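You operate a simulated robot arm through the tools that you are given. There is no shell and no other tool. Be economical: measure what you need, move in short steps, check, and stop when the job is done.

You run a simulated two-armed robot. Do the job below in one go: nothing can be reset, and whatever is moved stays where it is left.

Task
Take the box from the back of the far deck and put it on the wall top by the chutes. Push the grit drawer shut. Shut the left chute lid. Take the numbered orange shim and put it on the top of the oil bench. Put the green can from the top of the sample table on the middle of the sample table. Stack the tall box marked "92" from the top of the sample table on top of the tall box labelled "26". Take the orange shim from the top of the sample table and put it on top of the change pulley there. Take the red can and put it on the middle of the sample table. Press the clay button three times. Put the flat carton on the bench top. Push the cup hatch shut. Put the sieve card on the top of the jug table away on the top of the sample table. Put one of the short cans from the top of the jug table on the blue tray there. Close the left bench drawer. Close the bench cupboard door. Shut the upper wide drawer. Any order will do. Set down upright: green can, red can, short can.

It is judged by the outcome, as a careful person would: the job done as asked, and still so three seconds after it is handed in. It fails if anything else is knocked over, pushed out of place, dropped, spilled or broken. Lids that push on must go on centred and level and be pressed home; caps that screw on are set level and turned clockwise until they are tight.

Robot
Two 7-joint arms with vacuum grippers on one trunk, on a base that drives. Base frame: it is fixed to the floor where the robot stands at the start and does not move with it; the origin is under the middle of the robot, x ahead of it, y to its left, z up; the surface under the hand at the start is at about z = 104. Units: cm, degrees, N and s.
The left shoulder is at the start at [7, 17.4, 117.9], the right one opposite. With the tool pointing down near the work surface each hand reaches from about 30 to 80 cm from the robot's upright axis, wherever it stands, measured 20 degrees to its own side. Places, roughly: bench cupboard door [90, 710, 40]; bench top (45x25 cm) [190, 722, 86]; box (16x12x5 cm) [60, -30, 110]; change pulley [300, 450, 75]; clay button [300, 550, 100]; cup hatch [70, 420, 60]; flat carton (16x12x5 cm) [150, 550, 30]; green can (6x6x13 cm) [270, 370, 80]; grit drawer [60, 120, 60]; left bench drawer [190, 700, 70]; left chute lid [140, 130, 80]; middle of the sample table [270, 450, 80]; numbered orange shim [175, 125, 75]; red can (6x6x13 cm) [300, 510, 80]; shim [275, 450, 75]; short can (6x6x11 cm) [130, 550, 80]; sieve card [100, 500, 75]; tall box [275, 425, 75]; top of the oil bench (25x40 cm) [-74, 374, 74]; top of the sample table [280, 430, 80]; tray (27x11x3 cm) [120, 520, 80]; upper wide drawer [-30, 470, 60]; wall top by the chutes [200, 130, 70]. Payload 3.5 kg a hand.
Tool frame (each hand has its own): the origin (TCP) lies in the middle of the cups' lips, and z points out of the cups. The gripper has 2 cups of 3.2 cm across, covering 3.2 by 8 cm (tool x, y); the bellows give 1 cm. With the vacuum on, a cup seals on a smooth face that it is pressed against (1 to 4 N); it does not hold porous or soft things. The pull reaches 76 N.
Orientation is told as [roll, pitch, yaw] about the base's x, y, z axes, in that order, counted from this pose: with the cups facing straight down, the tool's x points along the base's -x, its y along +y and its z along -z.

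Tools
- The arms move only by the tool play_rows. It takes "left_motion", "right_motion" or both (then of equal length, played together; a hand with none holds still); each is a list of rows, each a list of 7 numbers: the shift along the base's x, y, z in units of 300 mm (1.0 is 300 mm), then the turn, a rotation vector about the base's x, y, z in units of 60 degrees (1.0 is 60 degrees), then the vacuum: 1 switches it on, 0 off. In form: [[x, y, z, wx, wy, wz, suction], ...]. A call has 1 to 8 rows; each row is the pose to reach, as a shift and turn from the pose commanded when the call began. A call with a number of a shift or a turn outside -1 to 1 is refused whole. A row lasts 0.2 s, in which the tool goes at most 5 cm and 8.6 degrees; a call with a longer step from one row to the next is refused whole, and so is a gripper value outside its range. Where a pose cannot be reached the arm comes as near as it can. A force on the tool above 40 N (or 10 N above the force at the start of the call, whichever is more), or a blocked arm, ends the call early, and 0.2 s more pass. The pull builds up within a second once a cup has sealed. Time passes only in rows, and 0.2 s behind the last, so rows that repeat a pose give it time. The reply holds the time, the measured pose of the TCP, the force on the tool along the base axes and the pull of the vacuum, in the units named above and with some noise, with the torque about the TCP (base axes, N m) and any sound that the robot's microphone picked up.
- Cameras (640 x 400 px; columns grow to the right, rows downward): "scene" is now at [12.02, -5.87, 150.89]; the picture's right is [-0.63, -0.78, -0.00], its down [-0.39, 0.31, -0.87] and it looks along [0.67, -0.55, -0.50] (base axes); focal length 266 px, centre (320, 200). "left" rides on the left gripper at [7.4, -1.9, -11] in its tool frame; the picture's right is [0.25, 0.97, 0.00], its down [-0.77, 0.20, -0.60] and it looks along [-0.58, 0.15, 0.80] (tool axes); focal length 218 px, centre (320, 200). "right" rides on the right gripper at [7.4, 1.9, -11] in its tool frame; the picture's right is [-0.25, 0.97, 0.00], its down [-0.77, -0.20, -0.60] and it looks along [-0.58, -0.15, 0.80] (tool axes); focal length 218 px, centre (320, 200). There is no depth. A picture from a camera that has moved, and an enlarged one, comes with that camera's place and axes in the base frame and with its lens.
- get_image(camera): a new picture of that camera. The clock stands still meanwhile.
- raise_lower(by): slides the trunk up (or, below 0, down) by that many cm; the arms and the scene camera ride with it, the base frame stays. It gives what a move gives, with no picture.
- roll_base(legs): drives the robot by 1 to 6 legs, each [ahead, turn to the left] in cm and degrees, along the robot's own axes; the way and the turn of a leg run together, so that a leg with both is an arc; at most 150 cm and 180 degrees a leg. The arms and the cameras ride along, it lands a little off, and it stops where it bumps. It gives what a move gives.
- aim_head(pan, tilt): turns the head with the scene camera to pan (to the left, within 86 degrees either way) and tilt (down, from -29 to 69), counted from straight ahead of the robot. It gives what a move gives.
- zoom(camera, box): a new picture of the part [left, top, right, bottom] of that camera's present view, enlarged. The clock stands still meanwhile.
- job_done(): hands the job in; it is judged then, once.

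Work in short steps. Places have to be worked out from the pictures, the camera data and where the tool is seen: move nearer, look again, correct. Check each grasp and each placing, and mend what went wrong. You have 577 turns and 370 pictures in all, those below and enlarged ones among them. Switch the vacuum off and draw the arms clear of the work before you hand the job in, unless the task says otherwise; then end with one line.

The tools are called after "Emit:" as name(argument=value, ...) on one line, values as JSON. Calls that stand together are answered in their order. play_rows: Moves the arms, as the interface text tells. Its arguments: {"type":"object","properties":{"left_motion":{"type":"array","items":{"type":"array","items":{"type":"number"}}},"right_motion":{"type":"array","items":{"type":"array","items":{"type":"number"}}}},"required":[]} The other tools are called the same way: raise_lower (by) slides the trunk up or down; roll_base (legs) drives the base; aim_head (pan, tilt) turns the head that bears the scene camera; get_image (camera) takes a picture; zoom (camera, box) takes an enlarged picture of a part of a camera's view; job_done () hands the job in.

At the start:

```text
time: 0.0
left_eef_pos: [45.35, -7.38, 137.86]
left_ee_rot: [-1.9, 0.1, 0.6]
left_contact_force: [-0.1, 0.2, -0.5]
left_moment: [0.02, -0.03, -0.01]
left_pull: 0.0
right_eef_pos: [37.68, -51.61, 127.34]
right_ee_rot: [0.1, 0.1, 0.0]
right_contact_force: [-0.8, -0.4, -0.7]
right_moment: [0.02, 0.0, 0.0]
right_pull: 0.0
trunk travel left (down, up): [-67.5, 16.5]
robot x, y, heading: [-0.14, -0.39, 0.0]
head pan, tilt: [-39.0, 29.8]
```

scene: 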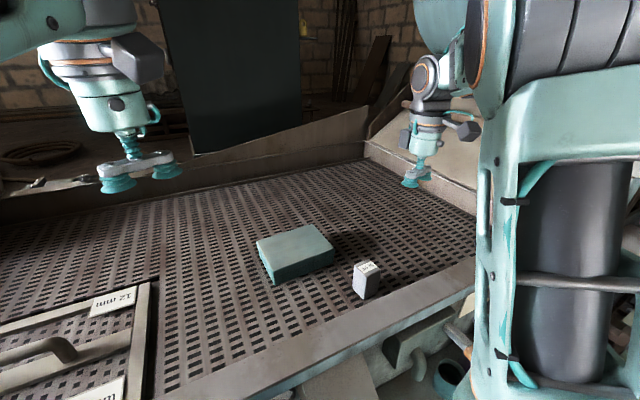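
right: 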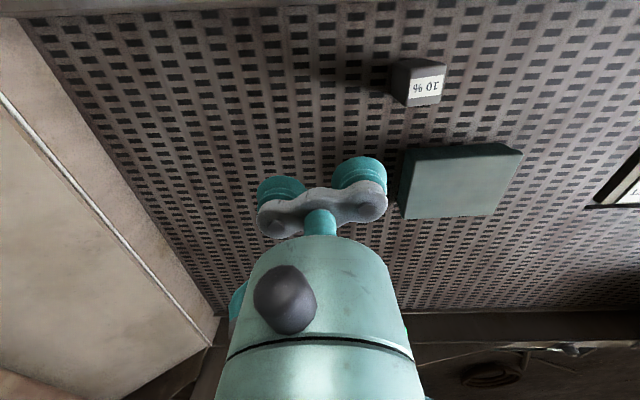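
left: 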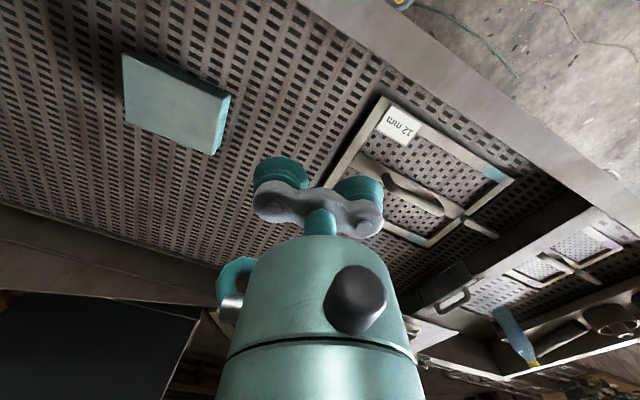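

The box's top centre works out at about [55.4, -33.6, 109], with its long side about 10° clockwise from y. I bring the right hand above it.

Emit:
play_rows(right_motion=[[0.1, 0.1, -0.06, 0, 0, -0.03, 0], [0.2, 0.2, -0.13, 0, 0, -0.06, 0], [0.3, 0.3, -0.2, 0, 0, -0.09, 0], [0.4, 0.4, -0.27, 0, 0, -0.12, 0], [0.5, 0.5, -0.33, 0, 0, -0.15, 0], [0.59, 0.6, -0.4, 0, 0, -0.18, 0], [0.59, 0.6, -0.4, 0, 0, -0.18, 0]])

Emit:
get_image(camera="right")

Emit:
get_image(camera="scene")

```text
time: 1.6
left_eef_pos: [45.38, -7.19, 138.16]
left_ee_rot: [-2.3, 0.1, 0.8]
left_contact_force: [-0.8, -0.9, 0.2]
left_moment: [0.0, -0.03, 0.01]
left_pull: 0.0
right_eef_pos: [55.34, -33.7, 115.15]
right_ee_rot: [0.0, 0.1, -10.9]
right_contact_force: [0.0, 0.3, -0.7]
right_moment: [-0.03, 0.03, -0.02]
right_pull: 0.1
trunk travel left (down, up): [-67.5, 16.5]
robot x, y, heading: [-0.18, 0.12, 0.1]
head pan, tilt: [-39.0, 29.8]
```

```text
366 pictures are left
camera right: at [48.39, -30.48, 126.07], right [0.43, 0.9, 0.0], down [0.72, -0.34, 0.6], along [0.55, -0.26, -0.8], focal length 218 px, centre (320, 200)
```

right: 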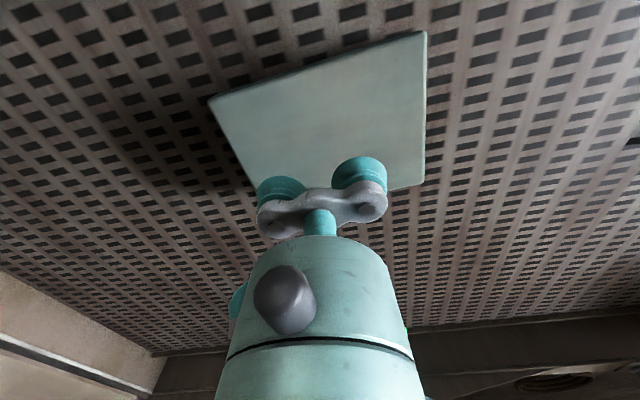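

```text
365 pictures are left
camera scene: at [11.93, -5.91, 150.9], right [-0.63, -0.78, 0.0], down [-0.39, 0.31, -0.87], along [0.68, -0.55, -0.5], focal length 266 px, centre (320, 200)
```

scene: 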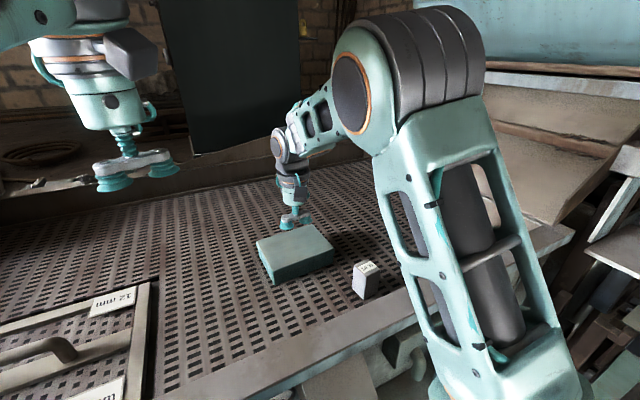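

Both views agree on the box centre near [55.5, -33.2]. I lower straight down with the vacuum on.

Emit:
play_rows(right_motion=[[0, 0.015, -0.1, 0, 0, 0, 1], [0, 0.015, -0.18, 0, 0, 0, 1], [0, 0.015, -0.21, 0, 0, 0, 1], [0, 0.015, -0.22, 0, 0, 0, 1], [0, 0.015, -0.22, 0, 0, 0, 1], [0, 0.015, -0.22, 0, 0, 0, 1]])

```text
time: 3.0
left_eef_pos: [45.23, -6.98, 138.18]
left_ee_rot: [-2.3, -0.1, 0.7]
left_contact_force: [-0.4, 0.5, 0.1]
left_moment: [0.03, -0.03, 0.0]
left_pull: 0.0
right_eef_pos: [55.32, -33.08, 108.94]
right_ee_rot: [0.0, -0.4, -10.9]
right_contact_force: [10.6, -9.2, 36.6]
right_moment: [-0.1, 0.27, 0.04]
right_pull: 75.8
trunk travel left (down, up): [-67.5, 16.5]
robot x, y, heading: [0.02, -0.39, -0.1]
head pan, tilt: [-39.0, 29.8]
```

Sealed at full pull. I lift the box clear.

Emit:
play_rows(right_motion=[[0, 0, 0.05, 0, 0, 0, 1], [0, 0, 0.15, 0, 0, 0, 1], [0, 0, 0.3, 0, 0, 0, 1], [0, 0, 0.45, 0, 0, 0, 1], [0, 0, 0.6, 0, 0, 0, 1], [0, 0, 0.6, 0, 0, 0, 1]])

Emit:
get_image(camera="scene")

```text
time: 4.4
left_eef_pos: [45.55, -7.25, 138.21]
left_ee_rot: [-2.3, 0.1, 0.8]
left_contact_force: [0.1, -0.8, 0.7]
left_moment: [0.02, 0.02, 0.03]
left_pull: 0.0
right_eef_pos: [55.56, -33.11, 126.94]
right_ee_rot: [0.1, 0.0, -10.8]
right_contact_force: [0.3, 0.3, -3.3]
right_moment: [0.01, 0.03, -0.01]
right_pull: 75.7
trunk travel left (down, up): [-67.5, 16.5]
robot x, y, heading: [-0.22, 0.02, 0.0]
head pan, tilt: [-39.0, 29.8]
```

```text
364 pictures are left
camera scene: at [12.11, -5.88, 150.88], right [-0.63, -0.78, 0.0], down [-0.39, 0.31, -0.87], along [0.67, -0.55, -0.5], focal length 266 px, centre (320, 200)
```

scene: 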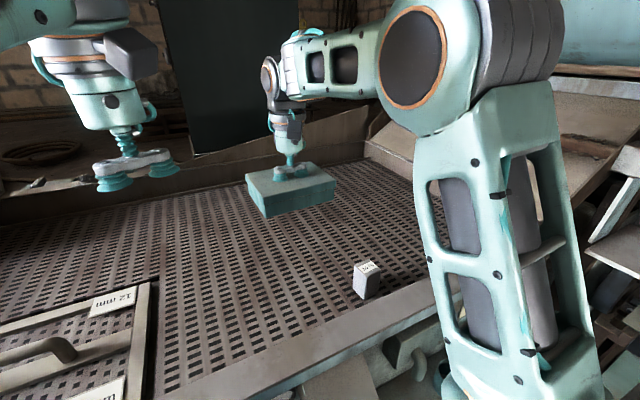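

Box is held and light. Now look around with the head to see the way to the chutes and the rest of the room.

Emit:
aim_head(pan=30, tilt=20)

Emit:
get_image(camera="scene")

Emit:
aim_head(pan=85, tilt=20)

Emit:
get_image(camera="scene")

```text
time: 5.8
left_eef_pos: [45.55, -7.25, 138.21]
left_ee_rot: [-2.3, -0.1, 0.8]
left_contact_force: [-0.6, 0.6, -0.3]
left_moment: [0.01, 0.0, 0.0]
left_pull: 0.1
right_eef_pos: [55.58, -33.12, 127.06]
right_ee_rot: [0.0, -0.1, -10.8]
right_contact_force: [-0.9, -0.4, -4.6]
right_moment: [-0.03, 0.04, 0.0]
right_pull: 75.4
trunk travel left (down, up): [-67.5, 16.5]
robot x, y, heading: [-0.33, -0.15, 0.2]
head pan, tilt: [30.0, 20.0]
```

```text
363 pictures are left
camera scene: at [13.08, 4.47, 152.46], right [0.5, -0.87, 0.0], down [-0.3, -0.17, -0.94], along [0.81, 0.47, -0.34], focal length 266 px, centre (320, 200)
```

scene: 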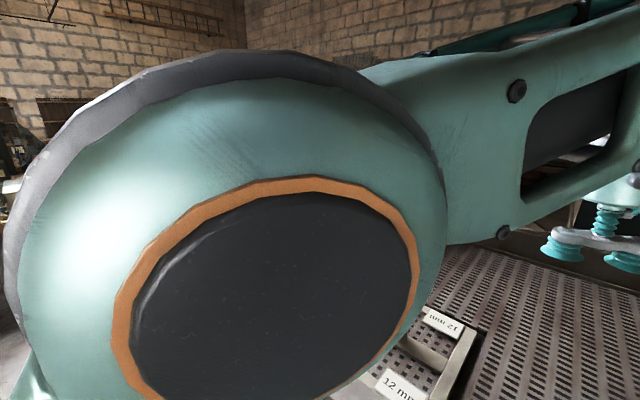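

```text
time: 7.0
left_eef_pos: [45.42, -7.26, 138.13]
left_ee_rot: [-2.3, 0.0, 0.8]
left_contact_force: [-0.4, 0.2, 0.9]
left_moment: [0.0, 0.03, -0.01]
left_pull: 0.0
right_eef_pos: [55.67, -33.0, 127.11]
right_ee_rot: [0.0, 0.0, -10.8]
right_contact_force: [0.0, 0.4, -3.7]
right_moment: [0.01, 0.03, -0.02]
right_pull: 75.8
trunk travel left (down, up): [-67.5, 16.5]
robot x, y, heading: [-0.04, 0.23, -0.0]
head pan, tilt: [85.0, 20.0]
```

```text
362 pictures are left
camera scene: at [5.83, 9.11, 152.46], right [1.0, -0.09, 0.0], down [-0.03, -0.34, -0.94], along [0.08, 0.94, -0.34], focal length 266 px, centre (320, 200)
```

scene: 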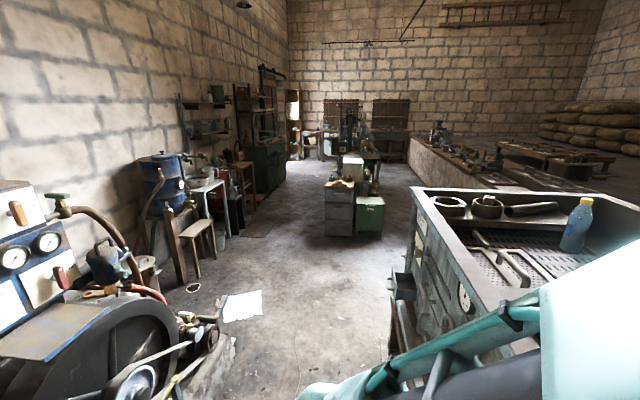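

Left arm blocks the forward view. I look to the right and then plan to tuck arms before turning.

Emit:
aim_head(pan=-85, tilt=25)

Emit:
get_image(camera="scene")

Emit:
aim_head(pan=80, tilt=55)

Emit:
get_image(camera="scene")

```text
time: 9.6
left_eef_pos: [45.5, -7.23, 138.15]
left_ee_rot: [-2.2, -0.1, 0.7]
left_contact_force: [-0.1, -0.2, -0.2]
left_moment: [-0.02, 0.0, 0.0]
left_pull: 0.0
right_eef_pos: [55.4, -33.07, 127.03]
right_ee_rot: [0.1, 0.0, -10.7]
right_contact_force: [0.4, 1.0, -3.9]
right_moment: [0.0, 0.03, 0.02]
right_pull: 75.3
trunk travel left (down, up): [-67.5, 16.5]
robot x, y, heading: [0.15, -0.06, -0.3]
head pan, tilt: [-85.0, 25.0]
```

```text
361 pictures are left
camera scene: at [5.82, -9.35, 151.65], right [-1.0, -0.09, 0.0], down [-0.04, 0.42, -0.91], along [0.08, -0.9, -0.42], focal length 266 px, centre (320, 200)
```

scene: 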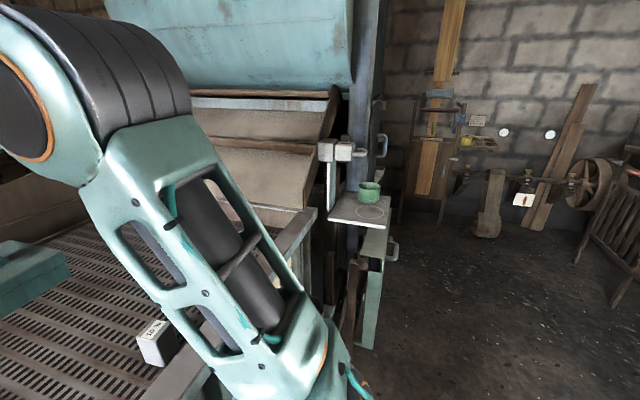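

```text
time: 12.1
left_eef_pos: [45.53, -7.16, 138.17]
left_ee_rot: [-2.4, -0.1, 0.9]
left_contact_force: [-0.3, 0.9, 0.2]
left_moment: [0.02, 0.0, 0.01]
left_pull: 0.1
right_eef_pos: [55.62, -33.06, 126.97]
right_ee_rot: [0.1, 0.0, -10.8]
right_contact_force: [-0.2, -0.4, -3.7]
right_moment: [0.0, -0.01, -0.02]
right_pull: 75.9
trunk travel left (down, up): [-67.5, 16.5]
robot x, y, heading: [-0.19, -0.21, -0.1]
head pan, tilt: [80.0, 55.0]
```

```text
360 pictures are left
camera scene: at [6.27, 6.93, 147.25], right [0.98, -0.17, 0.0], down [-0.14, -0.81, -0.57], along [0.1, 0.56, -0.82], focal length 266 px, centre (320, 200)
```

scene: 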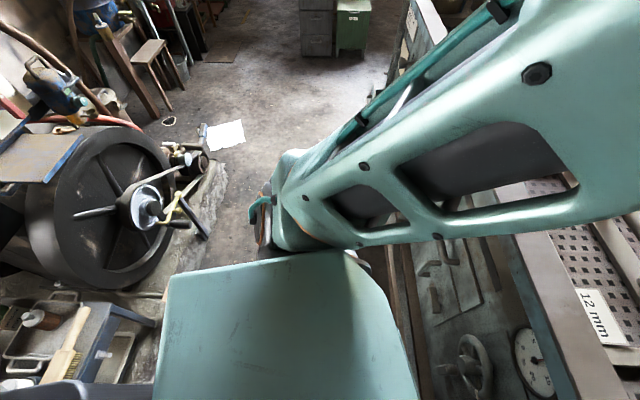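

The aisle runs between the deck front (x≈42) and the machine (x≈-45). I raise the trunk for clearance and draw both hands in before turning left.

Emit:
raise_lower(by=10)

Emit:
play_rows(left_motion=[[-0.05, 0.08, 0, 0, 0, 0, 0], [-0.1, 0.17, 0, 0, 0, 0, 0], [-0.15, 0.26, 0, 0, 0, 0, 0], [-0.2, 0.36, 0, 0, 0, 0, 0], [-0.25, 0.46, 0, 0, 0, 0, 0], [-0.3, 0.56, 0, 0, 0, 0, 0], [-0.3, 0.6, 0, 0, 0, 0, 0]], right_motion=[[-0.1, 0.04, 0, 0, 0, 0, 1], [-0.2, 0.07, 0, 0, 0, 0, 1], [-0.3, 0.11, 0, 0, 0, 0, 1], [-0.4, 0.14, 0, 0, 0, 0, 1], [-0.5, 0.17, 0, 0, 0, 0, 1], [-0.6, 0.2, 0, 0, 0, 0, 1], [-0.7, 0.2, 0, 0, 0, 0, 1]])

Emit:
get_image(camera="scene")

```text
time: 13.5
left_eef_pos: [45.57, -7.19, 148.17]
left_ee_rot: [-2.4, -0.1, 0.8]
left_contact_force: [0.3, -0.5, -0.1]
left_moment: [0.01, 0.01, 0.02]
left_pull: 0.1
right_eef_pos: [55.68, -33.06, 137.01]
right_ee_rot: [0.0, -0.1, -10.8]
right_contact_force: [-1.2, 0.6, -4.7]
right_moment: [-0.01, 0.06, 0.0]
right_pull: 75.8
trunk travel left (down, up): [-77.5, 6.5]
robot x, y, heading: [-0.03, -0.04, 0.1]
head pan, tilt: [80.0, 55.0]
```

```text
time: 15.1
left_eef_pos: [37.38, 10.02, 145.1]
left_ee_rot: [-2.1, -0.1, 0.6]
left_contact_force: [-0.9, 0.2, 0.3]
left_moment: [-0.03, 0.0, 0.0]
left_pull: 0.0
left hand out of reach, approached as far as the arm can: row 3, 4, 5, 6, 7
right_eef_pos: [37.97, -29.39, 139.06]
right_ee_rot: [2.4, 0.2, -10.7]
right_contact_force: [0.8, 0.7, -4.2]
right_moment: [0.0, 0.01, 0.0]
right_pull: 75.4
right hand out of reach, approached as far as the arm can: row 6, 7
trunk travel left (down, up): [-77.5, 6.5]
robot x, y, heading: [-0.2, 0.49, 0.0]
head pan, tilt: [80.0, 55.0]
```

```text
359 pictures are left
camera scene: at [6.35, 7.29, 157.23], right [0.98, -0.17, 0.0], down [-0.14, -0.81, -0.57], along [0.1, 0.56, -0.82], focal length 266 px, centre (320, 200)
```

scene: 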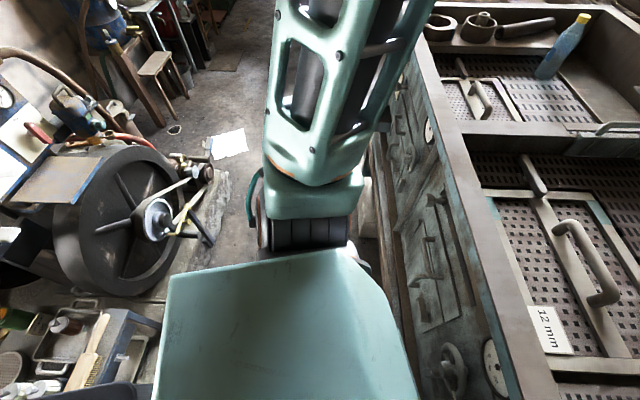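

The left elbow now sticks out to the side. I extend the left hand forward instead, to bring the elbow in.

Emit:
play_rows(left_motion=[[0.12, 0.03, 0.05, 0, 0, 0, 0], [0.24, 0.06, 0.05, 0, 0, 0, 0], [0.36, 0.09, 0.05, 0, 0, 0, 0], [0.5, 0.12, 0.05, 0, 0, 0, 0], [0.64, 0.15, 0.05, 0, 0, 0, 0], [0.78, 0.18, 0.05, 0, 0, 0, 0], [0.92, 0.21, 0.05, 0, 0, 0, 0], [0.95, 0.21, 0.05, 0, 0, 0, 0]])

Emit:
get_image(camera="scene")

```text
time: 16.5
left_eef_pos: [59.86, 15.42, 146.55]
left_ee_rot: [-1.7, -0.7, 0.1]
left_contact_force: [12.9, -6.3, -27.1]
left_moment: [1.09, -0.49, 0.63]
left_pull: 0.0
left hand out of reach, approached as far as the arm can: row 1
right_eef_pos: [38.06, -29.95, 138.66]
right_ee_rot: [2.6, 0.5, -11.2]
right_contact_force: [0.5, 0.8, -3.7]
right_moment: [-0.05, 0.02, -0.02]
right_pull: 75.8
trunk travel left (down, up): [-77.5, 6.5]
robot x, y, heading: [0.04, -0.15, -0.0]
head pan, tilt: [80.0, 55.0]
stopped in row 6 (left hand): the force on the tool passed its limit at 140 N (the readings are from after the stop); the commanded pose is now the measured one
```

```text
358 pictures are left
camera scene: at [6.52, 7.1, 157.23], right [0.98, -0.17, 0.0], down [-0.14, -0.81, -0.57], along [0.1, 0.56, -0.82], focal length 266 px, centre (320, 200)
```

scene: 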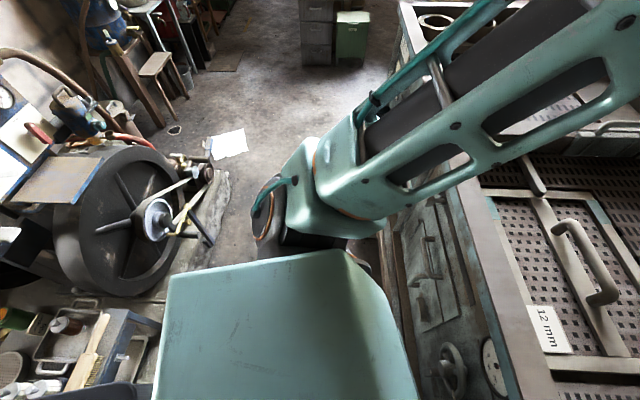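

The left hand hit something at 140 N. I look straight ahead to find what.

Emit:
aim_head(pan=0, tilt=10)

Emit:
get_image(camera="scene")

Emit:
get_image(camera="left")

```text
time: 18.0
left_eef_pos: [59.59, 15.29, 146.57]
left_ee_rot: [-1.8, -0.8, -0.1]
left_contact_force: [17.3, -0.2, -49.8]
left_moment: [0.61, -1.85, 0.23]
left_pull: 0.1
right_eef_pos: [38.03, -30.14, 138.87]
right_ee_rot: [2.6, 0.5, -11.2]
right_contact_force: [-0.5, -0.1, -3.1]
right_moment: [-0.02, 0.01, -0.02]
right_pull: 75.7
trunk travel left (down, up): [-77.5, 6.5]
robot x, y, heading: [-0.13, -0.29, 0.0]
head pan, tilt: [0.0, 10.0]
```

```text
357 pictures are left
camera scene: at [14.28, -0.18, 164.09], right [0.0, -1.0, 0.0], down [-0.17, 0.0, -0.98], along [0.98, 0.0, -0.17], focal length 266 px, centre (320, 200)
```

scene: 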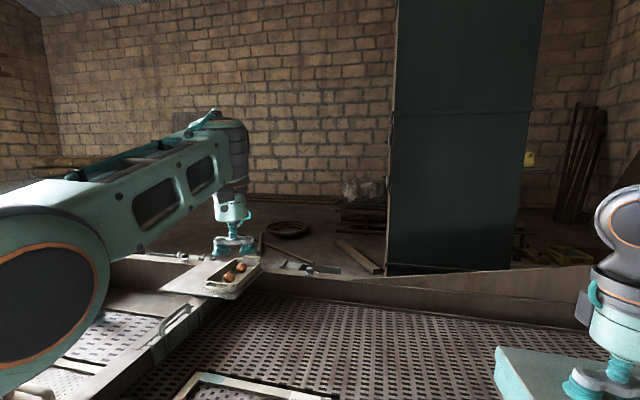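

```text
356 pictures are left
camera left: at [52.1, 13.63, 157.62], right [-0.25, 0.97, -0.03], down [0.76, 0.22, 0.61], along [0.6, 0.13, -0.79], focal length 218 px, centre (320, 200)
```

left: 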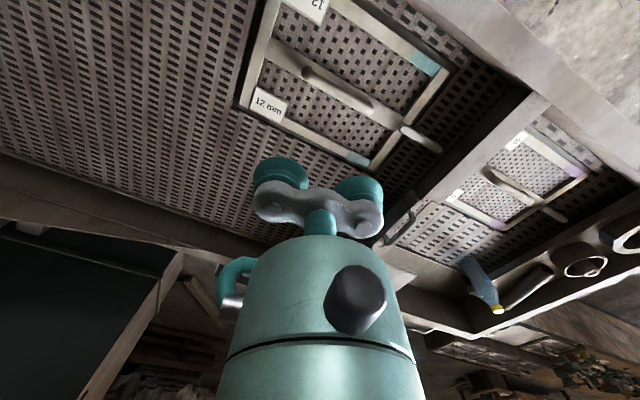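

Emit:
zoom(camera="scene", box=[160, 90, 320, 310])

```text
1.82 times, centred on (240, 200) of scene
camera zoom: at [14.28, -0.18, 164.09], right [0.0, -1.0, 0.0], down [-0.17, 0.0, -0.98], along [0.98, 0.0, -0.17], focal length 484 px, centre (466, 200)
```

zoom: 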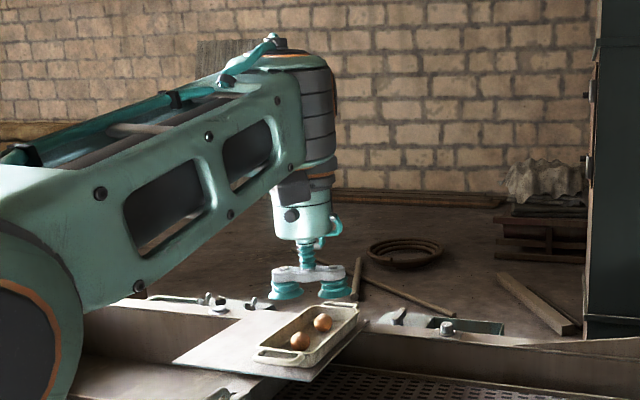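

Nothing visible touches the left hand, so it may be the arm binding on itself. I try drawing it back slightly and read the force.

Emit:
play_rows(left_motion=[[-0.05, 0, 0.0, 0, 0, 0, 0], [-0.1, 0, 0, 0, 0, 0, 0], [-0.1, 0, 0, 0, 0, 0, 0]])

```text
time: 18.8
left_eef_pos: [56.6, 15.34, 146.77]
left_ee_rot: [-1.8, -0.7, -0.1]
left_contact_force: [0.6, 0.3, 0.3]
left_moment: [0.0, 0.0, 0.0]
left_pull: 0.0
right_eef_pos: [38.21, -30.15, 138.71]
right_ee_rot: [2.7, 0.6, -11.3]
right_contact_force: [-0.2, -0.9, -4.5]
right_moment: [0.02, 0.01, 0.01]
right_pull: 75.8
trunk travel left (down, up): [-77.5, 6.5]
robot x, y, heading: [0.2, -0.02, 0.2]
head pan, tilt: [0.0, 10.0]
```

Free again. Now turn left in stages, starting with 40°.

Emit:
roll_base(legs=[[0, 40]])

Emit:
get_image(camera="scene")

Emit:
aim_head(pan=80, tilt=45)

Emit:
get_image(camera="scene")

```text
time: 21.1
left_eef_pos: [33.22, 48.19, 146.76]
left_ee_rot: [-1.6, -0.8, 40.4]
left_contact_force: [0.2, 0.5, 0.4]
left_moment: [-0.01, -0.03, 0.01]
left_pull: 0.1
right_eef_pos: [48.47, 1.4, 138.52]
right_ee_rot: [2.7, 0.8, 28.8]
right_contact_force: [-0.9, 0.1, -4.0]
right_moment: [0.02, 0.01, -0.03]
right_pull: 75.5
trunk travel left (down, up): [-77.5, 6.5]
robot x, y, heading: [-0.1, -0.28, 40.3]
head pan, tilt: [0.0, 10.0]
```

```text
354 pictures are left
camera scene: at [10.95, 9.03, 164.09], right [0.65, -0.76, 0.0], down [-0.13, -0.11, -0.98], along [0.75, 0.64, -0.17], focal length 266 px, centre (320, 200)
```

scene: 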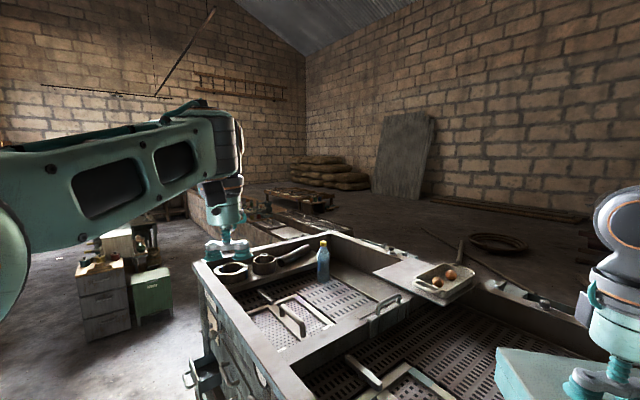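

```text
time: 22.6
left_eef_pos: [33.19, 48.06, 146.73]
left_ee_rot: [-1.8, -0.8, 40.2]
left_contact_force: [0.4, -0.2, 0.5]
left_moment: [0.01, 0.01, -0.01]
left_pull: 0.1
right_eef_pos: [48.49, 1.48, 138.59]
right_ee_rot: [2.7, 0.9, 28.8]
right_contact_force: [-0.7, 0.3, -3.8]
right_moment: [-0.02, -0.02, -0.04]
right_pull: 75.3
trunk travel left (down, up): [-77.5, 6.5]
robot x, y, heading: [-0.35, 0.07, 40.1]
head pan, tilt: [80.0, 45.0]
```

```text
353 pictures are left
camera scene: at [-0.28, 10.14, 158.6], right [0.86, 0.5, 0.0], down [0.36, -0.61, -0.71], along [-0.36, 0.61, -0.71], focal length 266 px, centre (320, 200)
```

scene: 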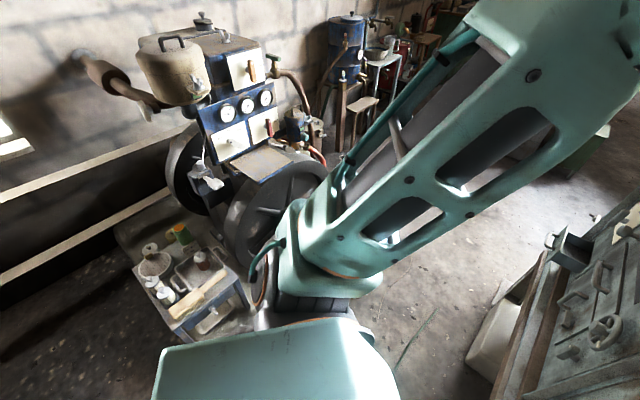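

Clear so far. I continue the turn to about 88°.

Emit:
roll_base(legs=[[0, 46]])

Emit:
aim_head(pan=-30, tilt=25)

Emit:
get_image(camera="scene")

```text
time: 25.2
left_eef_pos: [-13.04, 56.98, 146.88]
left_ee_rot: [-1.7, -0.8, 87.8]
left_contact_force: [0.1, -0.3, 0.0]
left_moment: [-0.01, 0.01, -0.02]
left_pull: 0.0
right_eef_pos: [31.76, 36.7, 138.59]
right_ee_rot: [2.8, 0.8, 76.4]
right_contact_force: [0.3, -0.4, -3.6]
right_moment: [0.0, -0.02, 0.03]
right_pull: 75.2
trunk travel left (down, up): [-77.5, 6.5]
robot x, y, heading: [-0.17, -0.07, 88.0]
head pan, tilt: [80.0, 45.0]
```

```text
time: 27.0
left_eef_pos: [-13.23, 56.92, 146.72]
left_ee_rot: [-1.7, -0.8, 87.9]
left_contact_force: [-0.4, -0.1, 0.1]
left_moment: [0.0, 0.0, -0.01]
left_pull: 0.1
right_eef_pos: [31.54, 36.8, 138.6]
right_ee_rot: [2.7, 0.8, 76.4]
right_contact_force: [0.1, 0.2, -3.3]
right_moment: [0.0, -0.01, 0.0]
right_pull: 75.7
trunk travel left (down, up): [-77.5, 6.5]
robot x, y, heading: [0.15, -0.1, 88.1]
head pan, tilt: [-30.0, 25.0]
```

```text
352 pictures are left
camera scene: at [5.06, 12.69, 161.65], right [0.85, -0.53, 0.0], down [-0.22, -0.36, -0.91], along [0.48, 0.77, -0.42], focal length 266 px, centre (320, 200)
```

scene: 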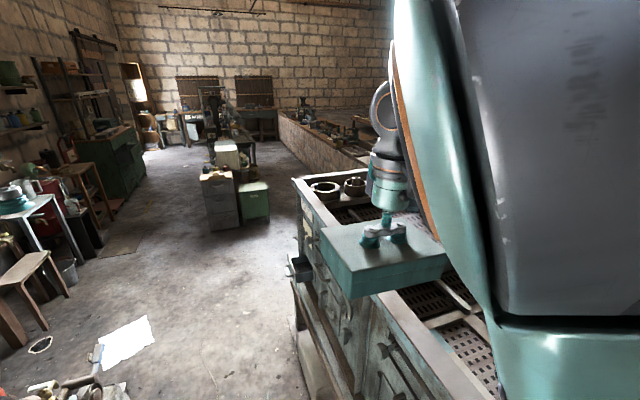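

The way along +y is clear, and the grit drawer stands out at about [57, 119]. I drive ahead 105 cm, then turn to face it.

Emit:
roll_base(legs=[[105, 0], [0, -95]])

Emit:
aim_head(pan=20, tilt=45)

Emit:
get_image(camera="scene")

```text
time: 36.4
left_eef_pos: [60.66, 113.69, 146.87]
left_ee_rot: [-1.7, -0.7, -5.0]
left_contact_force: [-0.2, -0.1, 0.6]
left_moment: [-0.01, 0.02, -0.01]
left_pull: 0.0
right_eef_pos: [38.21, 69.96, 138.63]
right_ee_rot: [2.7, 0.8, -16.6]
right_contact_force: [0.2, 0.2, -4.1]
right_moment: [-0.03, -0.01, 0.0]
right_pull: 75.5
trunk travel left (down, up): [-77.5, 6.5]
robot x, y, heading: [3.14, 103.17, -5.3]
head pan, tilt: [-30.0, 25.0]
```

```text
time: 37.5
left_eef_pos: [60.67, 113.74, 146.79]
left_ee_rot: [-1.6, -0.8, -5.0]
left_contact_force: [1.1, 0.0, 0.1]
left_moment: [0.0, -0.02, 0.03]
left_pull: 0.0
right_eef_pos: [38.23, 69.86, 138.53]
right_ee_rot: [2.8, 0.8, -16.4]
right_contact_force: [0.4, -0.9, -4.3]
right_moment: [0.0, 0.02, 0.01]
right_pull: 75.7
trunk travel left (down, up): [-77.5, 6.5]
robot x, y, heading: [3.14, 102.72, -5.0]
head pan, tilt: [20.0, 45.0]
```

```text
351 pictures are left
camera scene: at [15.91, 104.84, 158.6], right [0.26, -0.97, 0.0], down [-0.68, -0.18, -0.71], along [0.68, 0.18, -0.71], focal length 266 px, centre (320, 200)
```

scene: 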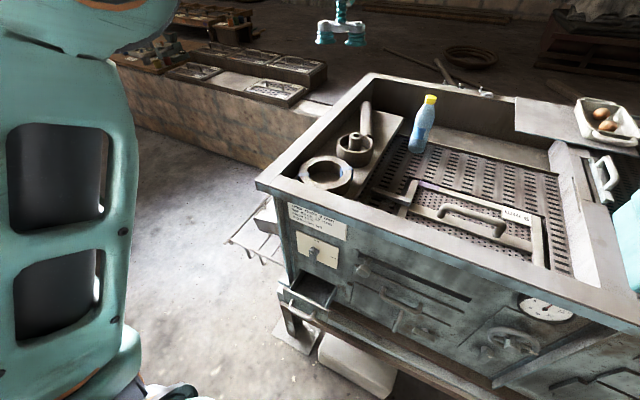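

Emit:
zoom(camera="scene", box=[210, 190, 390, 370])

```text
2.22 times, centred on (300, 280) of scene
camera zoom: at [15.91, 104.84, 158.6], right [0.26, -0.97, 0.0], down [-0.68, -0.18, -0.71], along [0.68, 0.18, -0.71], focal length 591 px, centre (364, 22)
```

zoom: 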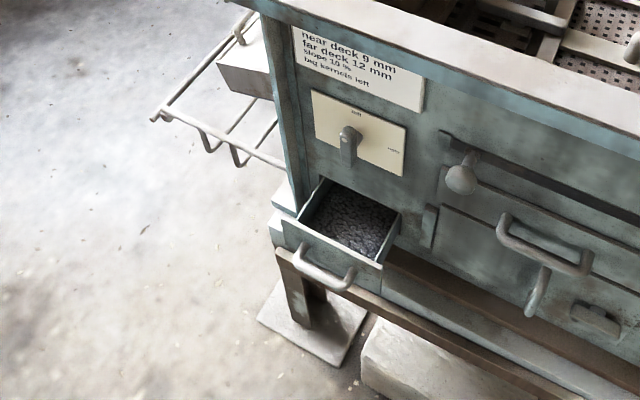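

The open drawer's front is at about [57, 121.5, 60]. The box in the right hand would be in the way at that height, so I go round to the chutes first and place the box.

Emit:
roll_base(legs=[[0, 80], [100, 0], [0, -85]])

Emit:
aim_head(pan=-15, tilt=30)

Emit:
get_image(camera="scene")

```text
time: 49.7
left_eef_pos: [87.85, 200.36, 146.86]
left_ee_rot: [-1.8, -0.8, -12.0]
left_contact_force: [-0.3, 0.4, 0.5]
left_moment: [0.0, -0.01, 0.0]
left_pull: 0.0
right_eef_pos: [60.14, 159.69, 138.7]
right_ee_rot: [2.7, 0.8, -23.6]
right_contact_force: [0.4, 0.4, -4.4]
right_moment: [0.02, 0.01, 0.0]
right_pull: 75.2
trunk travel left (down, up): [-77.5, 6.5]
robot x, y, heading: [29.37, 197.37, -12.1]
head pan, tilt: [20.0, 45.0]
```

```text
time: 50.7
left_eef_pos: [87.83, 200.34, 146.82]
left_ee_rot: [-1.7, -0.8, -12.1]
left_contact_force: [0.4, 0.0, 0.4]
left_moment: [0.01, 0.01, 0.02]
left_pull: 0.0
right_eef_pos: [60.22, 159.67, 138.58]
right_ee_rot: [2.8, 0.8, -23.6]
right_contact_force: [0.1, 0.0, -4.4]
right_moment: [-0.02, 0.02, -0.04]
right_pull: 75.9
trunk travel left (down, up): [-77.5, 6.5]
robot x, y, heading: [29.49, 197.49, -12.3]
head pan, tilt: [-15.0, 30.0]
```

```text
349 pictures are left
camera scene: at [42.37, 191.91, 160.85], right [-0.46, -0.89, 0.0], down [-0.45, 0.23, -0.87], along [0.77, -0.39, -0.5], focal length 266 px, centre (320, 200)
```

scene: 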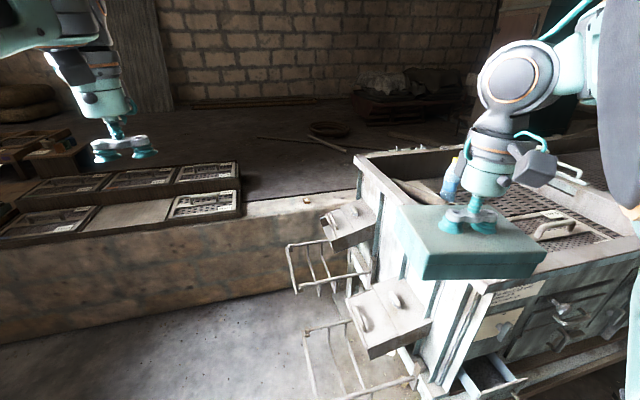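

Emit:
zoom(camera="scene", box=[230, 160, 450, 400])

```text
1.67 times, centred on (340, 280) of scene
camera zoom: at [42.37, 191.91, 160.85], right [-0.46, -0.89, 0.0], down [-0.45, 0.23, -0.87], along [0.77, -0.39, -0.5], focal length 443 px, centre (287, 67)
```

zoom: 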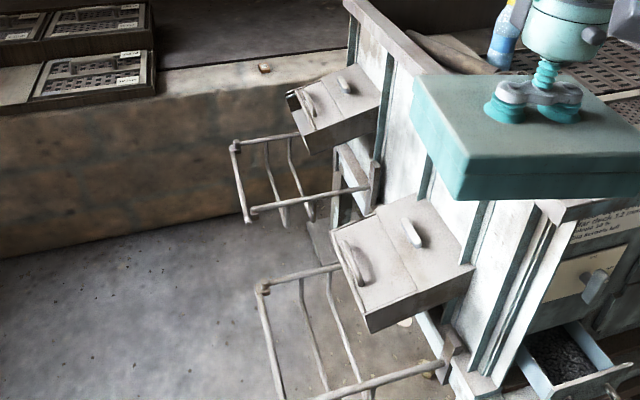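

The far (left) chute lid and the small orange shim on the wall top at about [182, 131, 72] are visible. I drive closer, to about (140, 192), facing the wall and chutes.

Emit:
roll_base(legs=[[0, 10], [110, 0], [0, -43]])

Emit:
aim_head(pan=0, tilt=45)

Emit:
get_image(camera="scene")

```text
time: 59.1
left_eef_pos: [189.87, 158.91, 146.75]
left_ee_rot: [-1.7, -0.8, -47.8]
left_contact_force: [-0.3, 1.0, 0.0]
left_moment: [-0.03, 0.0, -0.01]
left_pull: 0.1
right_eef_pos: [143.9, 142.06, 138.7]
right_ee_rot: [2.7, 0.6, -59.1]
right_contact_force: [0.9, 0.0, -3.9]
right_moment: [-0.02, -0.02, 0.04]
right_pull: 75.6
trunk travel left (down, up): [-77.5, 6.5]
robot x, y, heading: [140.77, 190.41, -47.9]
head pan, tilt: [-15.0, 30.0]
```

```text
time: 59.8
left_eef_pos: [189.99, 158.8, 146.87]
left_ee_rot: [-1.8, -0.9, -47.8]
left_contact_force: [1.1, -0.1, 0.1]
left_moment: [-0.02, 0.02, 0.0]
left_pull: 0.2
right_eef_pos: [143.76, 141.9, 138.58]
right_ee_rot: [2.8, 0.7, -59.2]
right_contact_force: [-0.3, 0.0, -4.3]
right_moment: [0.03, 0.05, -0.01]
right_pull: 75.6
trunk travel left (down, up): [-77.5, 6.5]
robot x, y, heading: [140.79, 190.5, -48.1]
head pan, tilt: [0.0, 45.0]
```

```text
347 pictures are left
camera scene: at [149.39, 180.39, 158.6], right [-0.74, -0.67, 0.0], down [-0.47, 0.52, -0.71], along [0.48, -0.52, -0.71], focal length 266 px, centre (320, 200)
```

scene: 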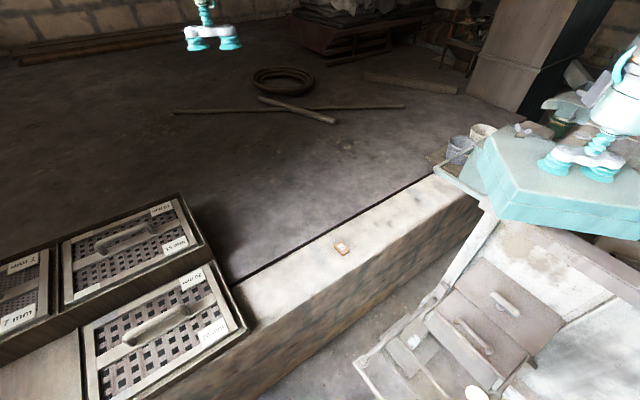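

Emit:
zoom(camera="scene", box=[280, 200, 400, 300])

Emit:
zoom(camera="scene", box=[380, 230, 640, 400])

```text
4.00 times, centred on (340, 250) of scene
camera zoom: at [149.39, 180.39, 158.6], right [-0.74, -0.67, 0.0], down [-0.47, 0.52, -0.71], along [0.48, -0.52, -0.71], focal length 1064 px, centre (240, 0)
```

zoom: 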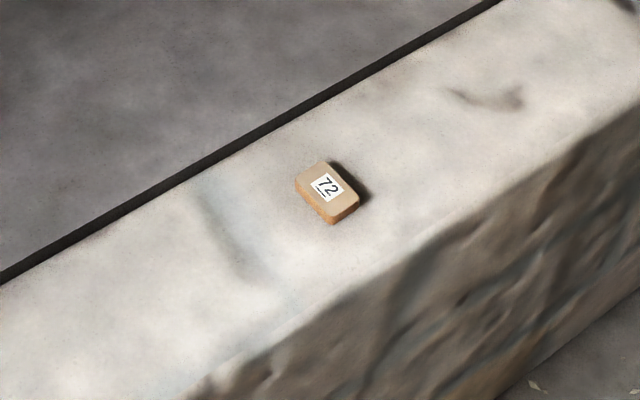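

```text
2.35 times, centred on (510, 315) of scene
camera zoom: at [149.39, 180.39, 158.6], right [-0.74, -0.67, 0.0], down [-0.47, 0.52, -0.71], along [0.48, -0.52, -0.71], focal length 626 px, centre (-127, -71)
```

zoom: 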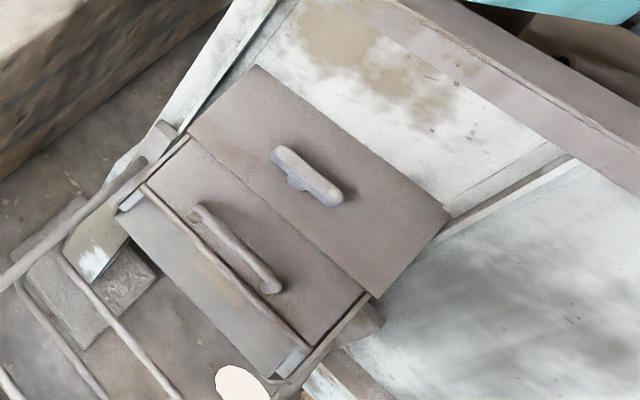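

Two views put the shim at [184.6, 129.7, ~71], about 4.8 × 3.7 cm, with its long side across the wall. I'll set the box on the wall near (180, 147) with the right hand. First I swing the left hand aside and bring the box over the wall, aligned with it.

Emit:
play_rows(left_motion=[[0.02, 0.15, 0, 0, 0, 0, 0], [0.04, 0.3, 0, 0, 0, 0, 0], [0.06, 0.45, 0, 0, 0, 0, 0], [0.08, 0.6, 0, 0, 0, 0, 0], [0.1, 0.75, 0, 0, 0, 0, 0], [0.1, 0.85, 0, 0, 0, 0, 0], [0.1, 0.85, 0, 0, 0, 0, 0], [0.1, 0.85, 0, 0, 0, 0, 0]], right_motion=[[0.15, 0.02, 0, 0, 0, 0.13, 1], [0.3, 0.04, 0, 0, 0, 0.26, 1], [0.45, 0.06, 0, 0, 0, 0.39, 1], [0.6, 0.08, 0, 0, 0, 0.52, 1], [0.75, 0.1, 0, 0, 0, 0.65, 1], [0.9, 0.13, 0, 0, 0, 0.78, 1], [1.0, 0.17, 0, 0, 0, 0.8, 1], [1.0, 0.17, 0, 0, 0, 0.8, 1]])

```text
time: 61.6
left_eef_pos: [193.3, 184.24, 148.28]
left_ee_rot: [-1.9, -0.5, -47.7]
left_contact_force: [-0.3, -0.5, -0.4]
left_moment: [-0.01, 0.0, 0.01]
left_pull: 0.1
left hand out of reach, approached as far as the arm can: row 5, 6, 7, 8
right_eef_pos: [173.56, 147.21, 138.92]
right_ee_rot: [2.7, 0.7, -11.1]
right_contact_force: [0.6, 0.1, -3.8]
right_moment: [-0.01, 0.03, -0.03]
right_pull: 75.9
trunk travel left (down, up): [-77.5, 6.5]
robot x, y, heading: [140.77, 190.3, -47.9]
head pan, tilt: [0.0, 45.0]
```

Right hand is over the wall. I lower the trunk 40 cm and look.

Emit:
raise_lower(by=-40)

Emit:
get_image(camera="scene")

Emit:
get_image(camera="right")

```text
time: 65.5
left_eef_pos: [193.46, 184.07, 108.3]
left_ee_rot: [-1.6, -0.6, -47.8]
left_contact_force: [0.3, -0.8, -0.2]
left_moment: [-0.03, 0.0, 0.03]
left_pull: 0.0
right_eef_pos: [173.4, 146.96, 98.93]
right_ee_rot: [2.7, 0.8, -11.1]
right_contact_force: [-0.6, -0.3, -4.7]
right_moment: [-0.02, 0.01, 0.0]
right_pull: 75.6
trunk travel left (down, up): [-37.5, 46.5]
robot x, y, heading: [140.66, 190.52, -48.0]
head pan, tilt: [0.0, 45.0]
```

```text
344 pictures are left
camera scene: at [149.42, 180.44, 118.6], right [-0.74, -0.67, 0.0], down [-0.48, 0.52, -0.71], along [0.48, -0.52, -0.71], focal length 266 px, centre (320, 200)
```

scene: 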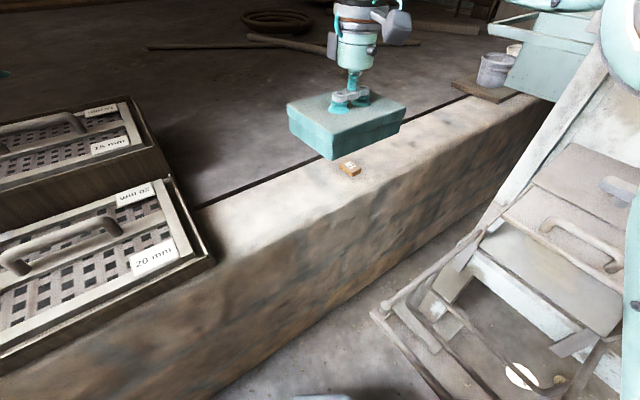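

```text
343 pictures are left
camera right: at [166.52, 149.71, 109.92], right [0.44, 0.9, 0.04], down [0.72, -0.38, 0.58], along [0.54, -0.22, -0.81], focal length 218 px, centre (320, 200)
```

right: 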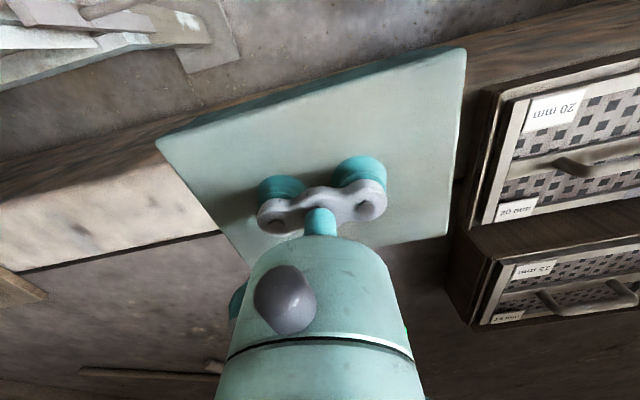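

I level the hand and lower the box to just above the wall top at about (179, 146).

Emit:
play_rows(right_motion=[[0.1, 0, -0.1, -0.02, 0, 0, 1], [0.18, 0, -0.22, -0.045, -0.01, 0, 1], [0.18, 0, -0.36, -0.045, -0.01, 0, 1], [0.18, 0, -0.5, -0.045, -0.01, 0, 1], [0.18, 0, -0.62, -0.045, -0.01, 0, 1], [0.18, 0, -0.7, -0.045, -0.01, 0, 1], [0.18, 0, -0.7, -0.045, -0.01, 0, 1]])

Emit:
get_image(camera="scene")

```text
time: 67.1
left_eef_pos: [193.34, 184.11, 108.29]
left_ee_rot: [-1.7, -0.6, -47.7]
left_contact_force: [-0.9, -0.3, -0.4]
left_moment: [0.03, -0.01, 0.03]
left_pull: 0.0
right_eef_pos: [178.21, 145.28, 79.34]
right_ee_rot: [3.1, -2.6, -13.9]
right_contact_force: [0.5, 0.0, -2.9]
right_moment: [0.0, 0.04, 0.0]
right_pull: 75.8
trunk travel left (down, up): [-37.5, 46.5]
robot x, y, heading: [140.49, 190.3, -47.8]
head pan, tilt: [0.0, 45.0]
```

```text
342 pictures are left
camera scene: at [149.4, 180.45, 118.6], right [-0.74, -0.67, 0.0], down [-0.48, 0.52, -0.71], along [0.48, -0.52, -0.71], focal length 266 px, centre (320, 200)
```

scene: 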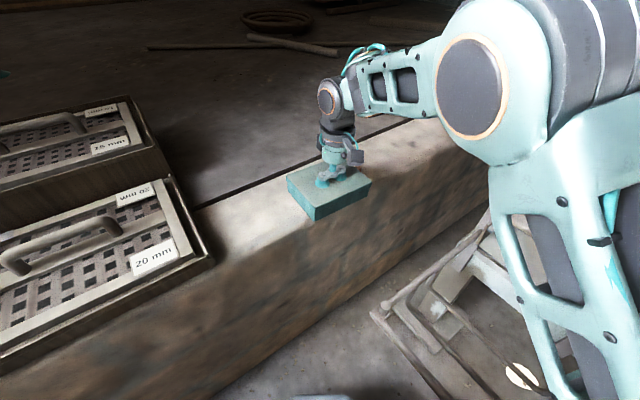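

The arm is lagging slightly in tilt; I continue down gently and watch the force.

Emit:
play_rows(right_motion=[[0, 0, 0, -0.03, 0.03, 0.03, 1], [0, 0, -0.04, -0.05, 0.043, 0.045, 1], [0, 0, -0.08, -0.05, 0.043, 0.045, 1], [0, 0, -0.1, -0.05, 0.043, 0.045, 1], [0, 0, -0.1, -0.05, 0.043, 0.045, 1]])

```text
time: 68.5
left_eef_pos: [193.26, 184.13, 108.26]
left_ee_rot: [-1.7, -0.7, -47.8]
left_contact_force: [0.4, -0.1, 0.1]
left_moment: [0.01, -0.01, 0.02]
left_pull: 0.1
right_eef_pos: [178.14, 144.68, 76.54]
right_ee_rot: [0.1, -0.8, -11.8]
right_contact_force: [0.1, -0.2, -3.5]
right_moment: [0.02, 0.04, -0.01]
right_pull: 75.5
trunk travel left (down, up): [-37.5, 46.5]
robot x, y, heading: [140.67, 190.07, -47.8]
head pan, tilt: [0.0, 45.0]
stopped in row 5 (right hand): the arm was blocked; the commanded pose is now the measured one
```

Box bottom should be within 1 cm of the wall top. I use the trunk for the last bit.

Emit:
raise_lower(by=-0.7)

Emit:
get_image(camera="scene")

```text
time: 69.0
left_eef_pos: [193.35, 184.1, 107.68]
left_ee_rot: [-1.8, -0.5, -47.8]
left_contact_force: [-0.4, 0.6, 0.6]
left_moment: [0.01, 0.05, 0.01]
left_pull: 0.1
right_eef_pos: [178.26, 144.61, 75.92]
right_ee_rot: [0.0, -0.8, -11.8]
right_contact_force: [0.0, 0.1, -3.5]
right_moment: [-0.01, 0.04, 0.01]
right_pull: 75.6
trunk travel left (down, up): [-36.8, 47.2]
robot x, y, heading: [140.71, 190.45, -47.7]
head pan, tilt: [0.0, 45.0]
```

```text
341 pictures are left
camera scene: at [149.41, 180.44, 117.89], right [-0.74, -0.67, 0.0], down [-0.48, 0.52, -0.71], along [0.48, -0.52, -0.71], focal length 266 px, centre (320, 200)
```

scene: 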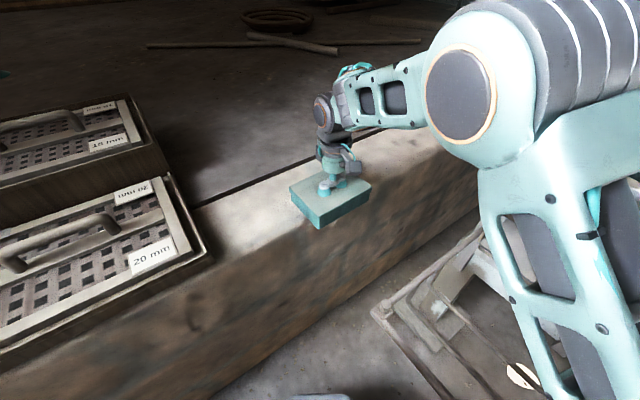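

Emit:
zoom(camera="scene", box=[250, 140, 430, 260])

```text
3.33 times, centred on (340, 200) of scene
camera zoom: at [149.41, 180.44, 117.89], right [-0.74, -0.67, 0.0], down [-0.48, 0.52, -0.71], along [0.48, -0.52, -0.71], focal length 887 px, centre (253, 200)
```

zoom: 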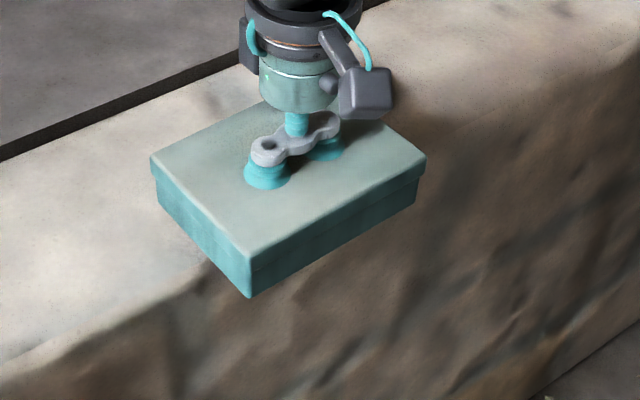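

The box would overhang: the wall's real front edge is at about x=178 here, with its back edge near 197. I lift slightly and shift the box 9.5 cm further in.

Emit:
play_rows(right_motion=[[0, 0, 0.1, 0, 0, 0, 1], [0.12, 0, 0.12, 0, 0, 0, 1], [0.24, 0.02, 0.12, 0, 0.01, 0, 1], [0.32, 0.03, 0.12, 0, 0.01, 0, 1], [0.32, 0.03, 0.1, 0, 0.01, 0, 1], [0.32, 0.03, 0.06, 0, 0.01, 0, 1], [0.32, 0.03, 0.06, 0, 0.01, 0, 1]])

Emit:
zoom(camera="scene", box=[250, 140, 430, 260])

```text
time: 70.6
left_eef_pos: [193.39, 184.11, 107.61]
left_ee_rot: [-1.6, -0.5, -47.8]
left_contact_force: [-0.1, -0.4, 0.4]
left_moment: [-0.02, 0.01, -0.04]
left_pull: 0.0
right_eef_pos: [187.7, 144.94, 77.81]
right_ee_rot: [0.0, -0.3, -12.1]
right_contact_force: [-0.1, 0.4, -3.8]
right_moment: [0.02, 0.0, -0.02]
right_pull: 75.5
trunk travel left (down, up): [-36.8, 47.2]
robot x, y, heading: [140.53, 190.23, -47.7]
head pan, tilt: [0.0, 45.0]
```

```text
3.33 times, centred on (340, 200) of scene
camera zoom: at [149.41, 180.45, 117.9], right [-0.74, -0.67, 0.0], down [-0.48, 0.52, -0.71], along [0.48, -0.52, -0.71], focal length 887 px, centre (253, 200)
```

zoom: 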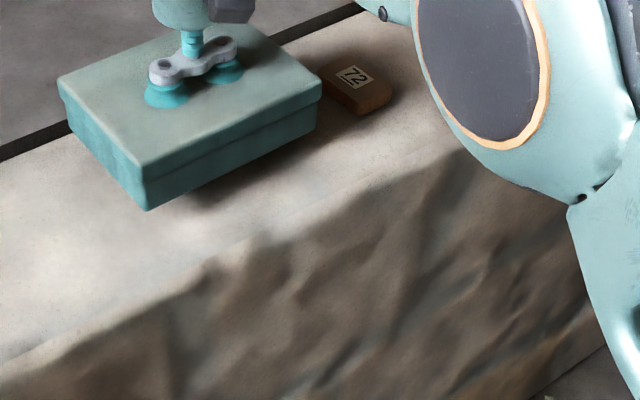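

Box is well inside the wall now. I shift it 3 cm further from the shim and lower it to contact.

Emit:
play_rows(right_motion=[[0.01, 0.1, 0, 0, 0, 0, 1], [0.01, 0.1, -0.04, 0, 0, 0, 1], [0.01, 0.1, -0.06, 0, 0, 0, 1], [0.01, 0.1, -0.08, 0, 0, 0, 1], [0.01, 0.1, -0.09, 0, 0, 0, 1], [0.01, 0.1, -0.09, 0, 0, 0, 1]])

```text
time: 72.0
left_eef_pos: [193.2, 184.01, 107.7]
left_ee_rot: [-1.8, -0.8, -47.8]
left_contact_force: [-0.4, 0.2, -0.1]
left_moment: [0.0, -0.02, 0.02]
left_pull: 0.0
right_eef_pos: [186.78, 147.89, 74.95]
right_ee_rot: [0.3, -0.2, -12.7]
right_contact_force: [3.4, -7.0, 13.2]
right_moment: [-0.17, 0.7, 0.22]
right_pull: 75.8
right hand out of reach, approached as far as the arm can: row 1, 2, 3, 4, 5, 6
trunk travel left (down, up): [-36.8, 47.2]
robot x, y, heading: [140.74, 190.07, -47.8]
head pan, tilt: [0.0, 45.0]
```

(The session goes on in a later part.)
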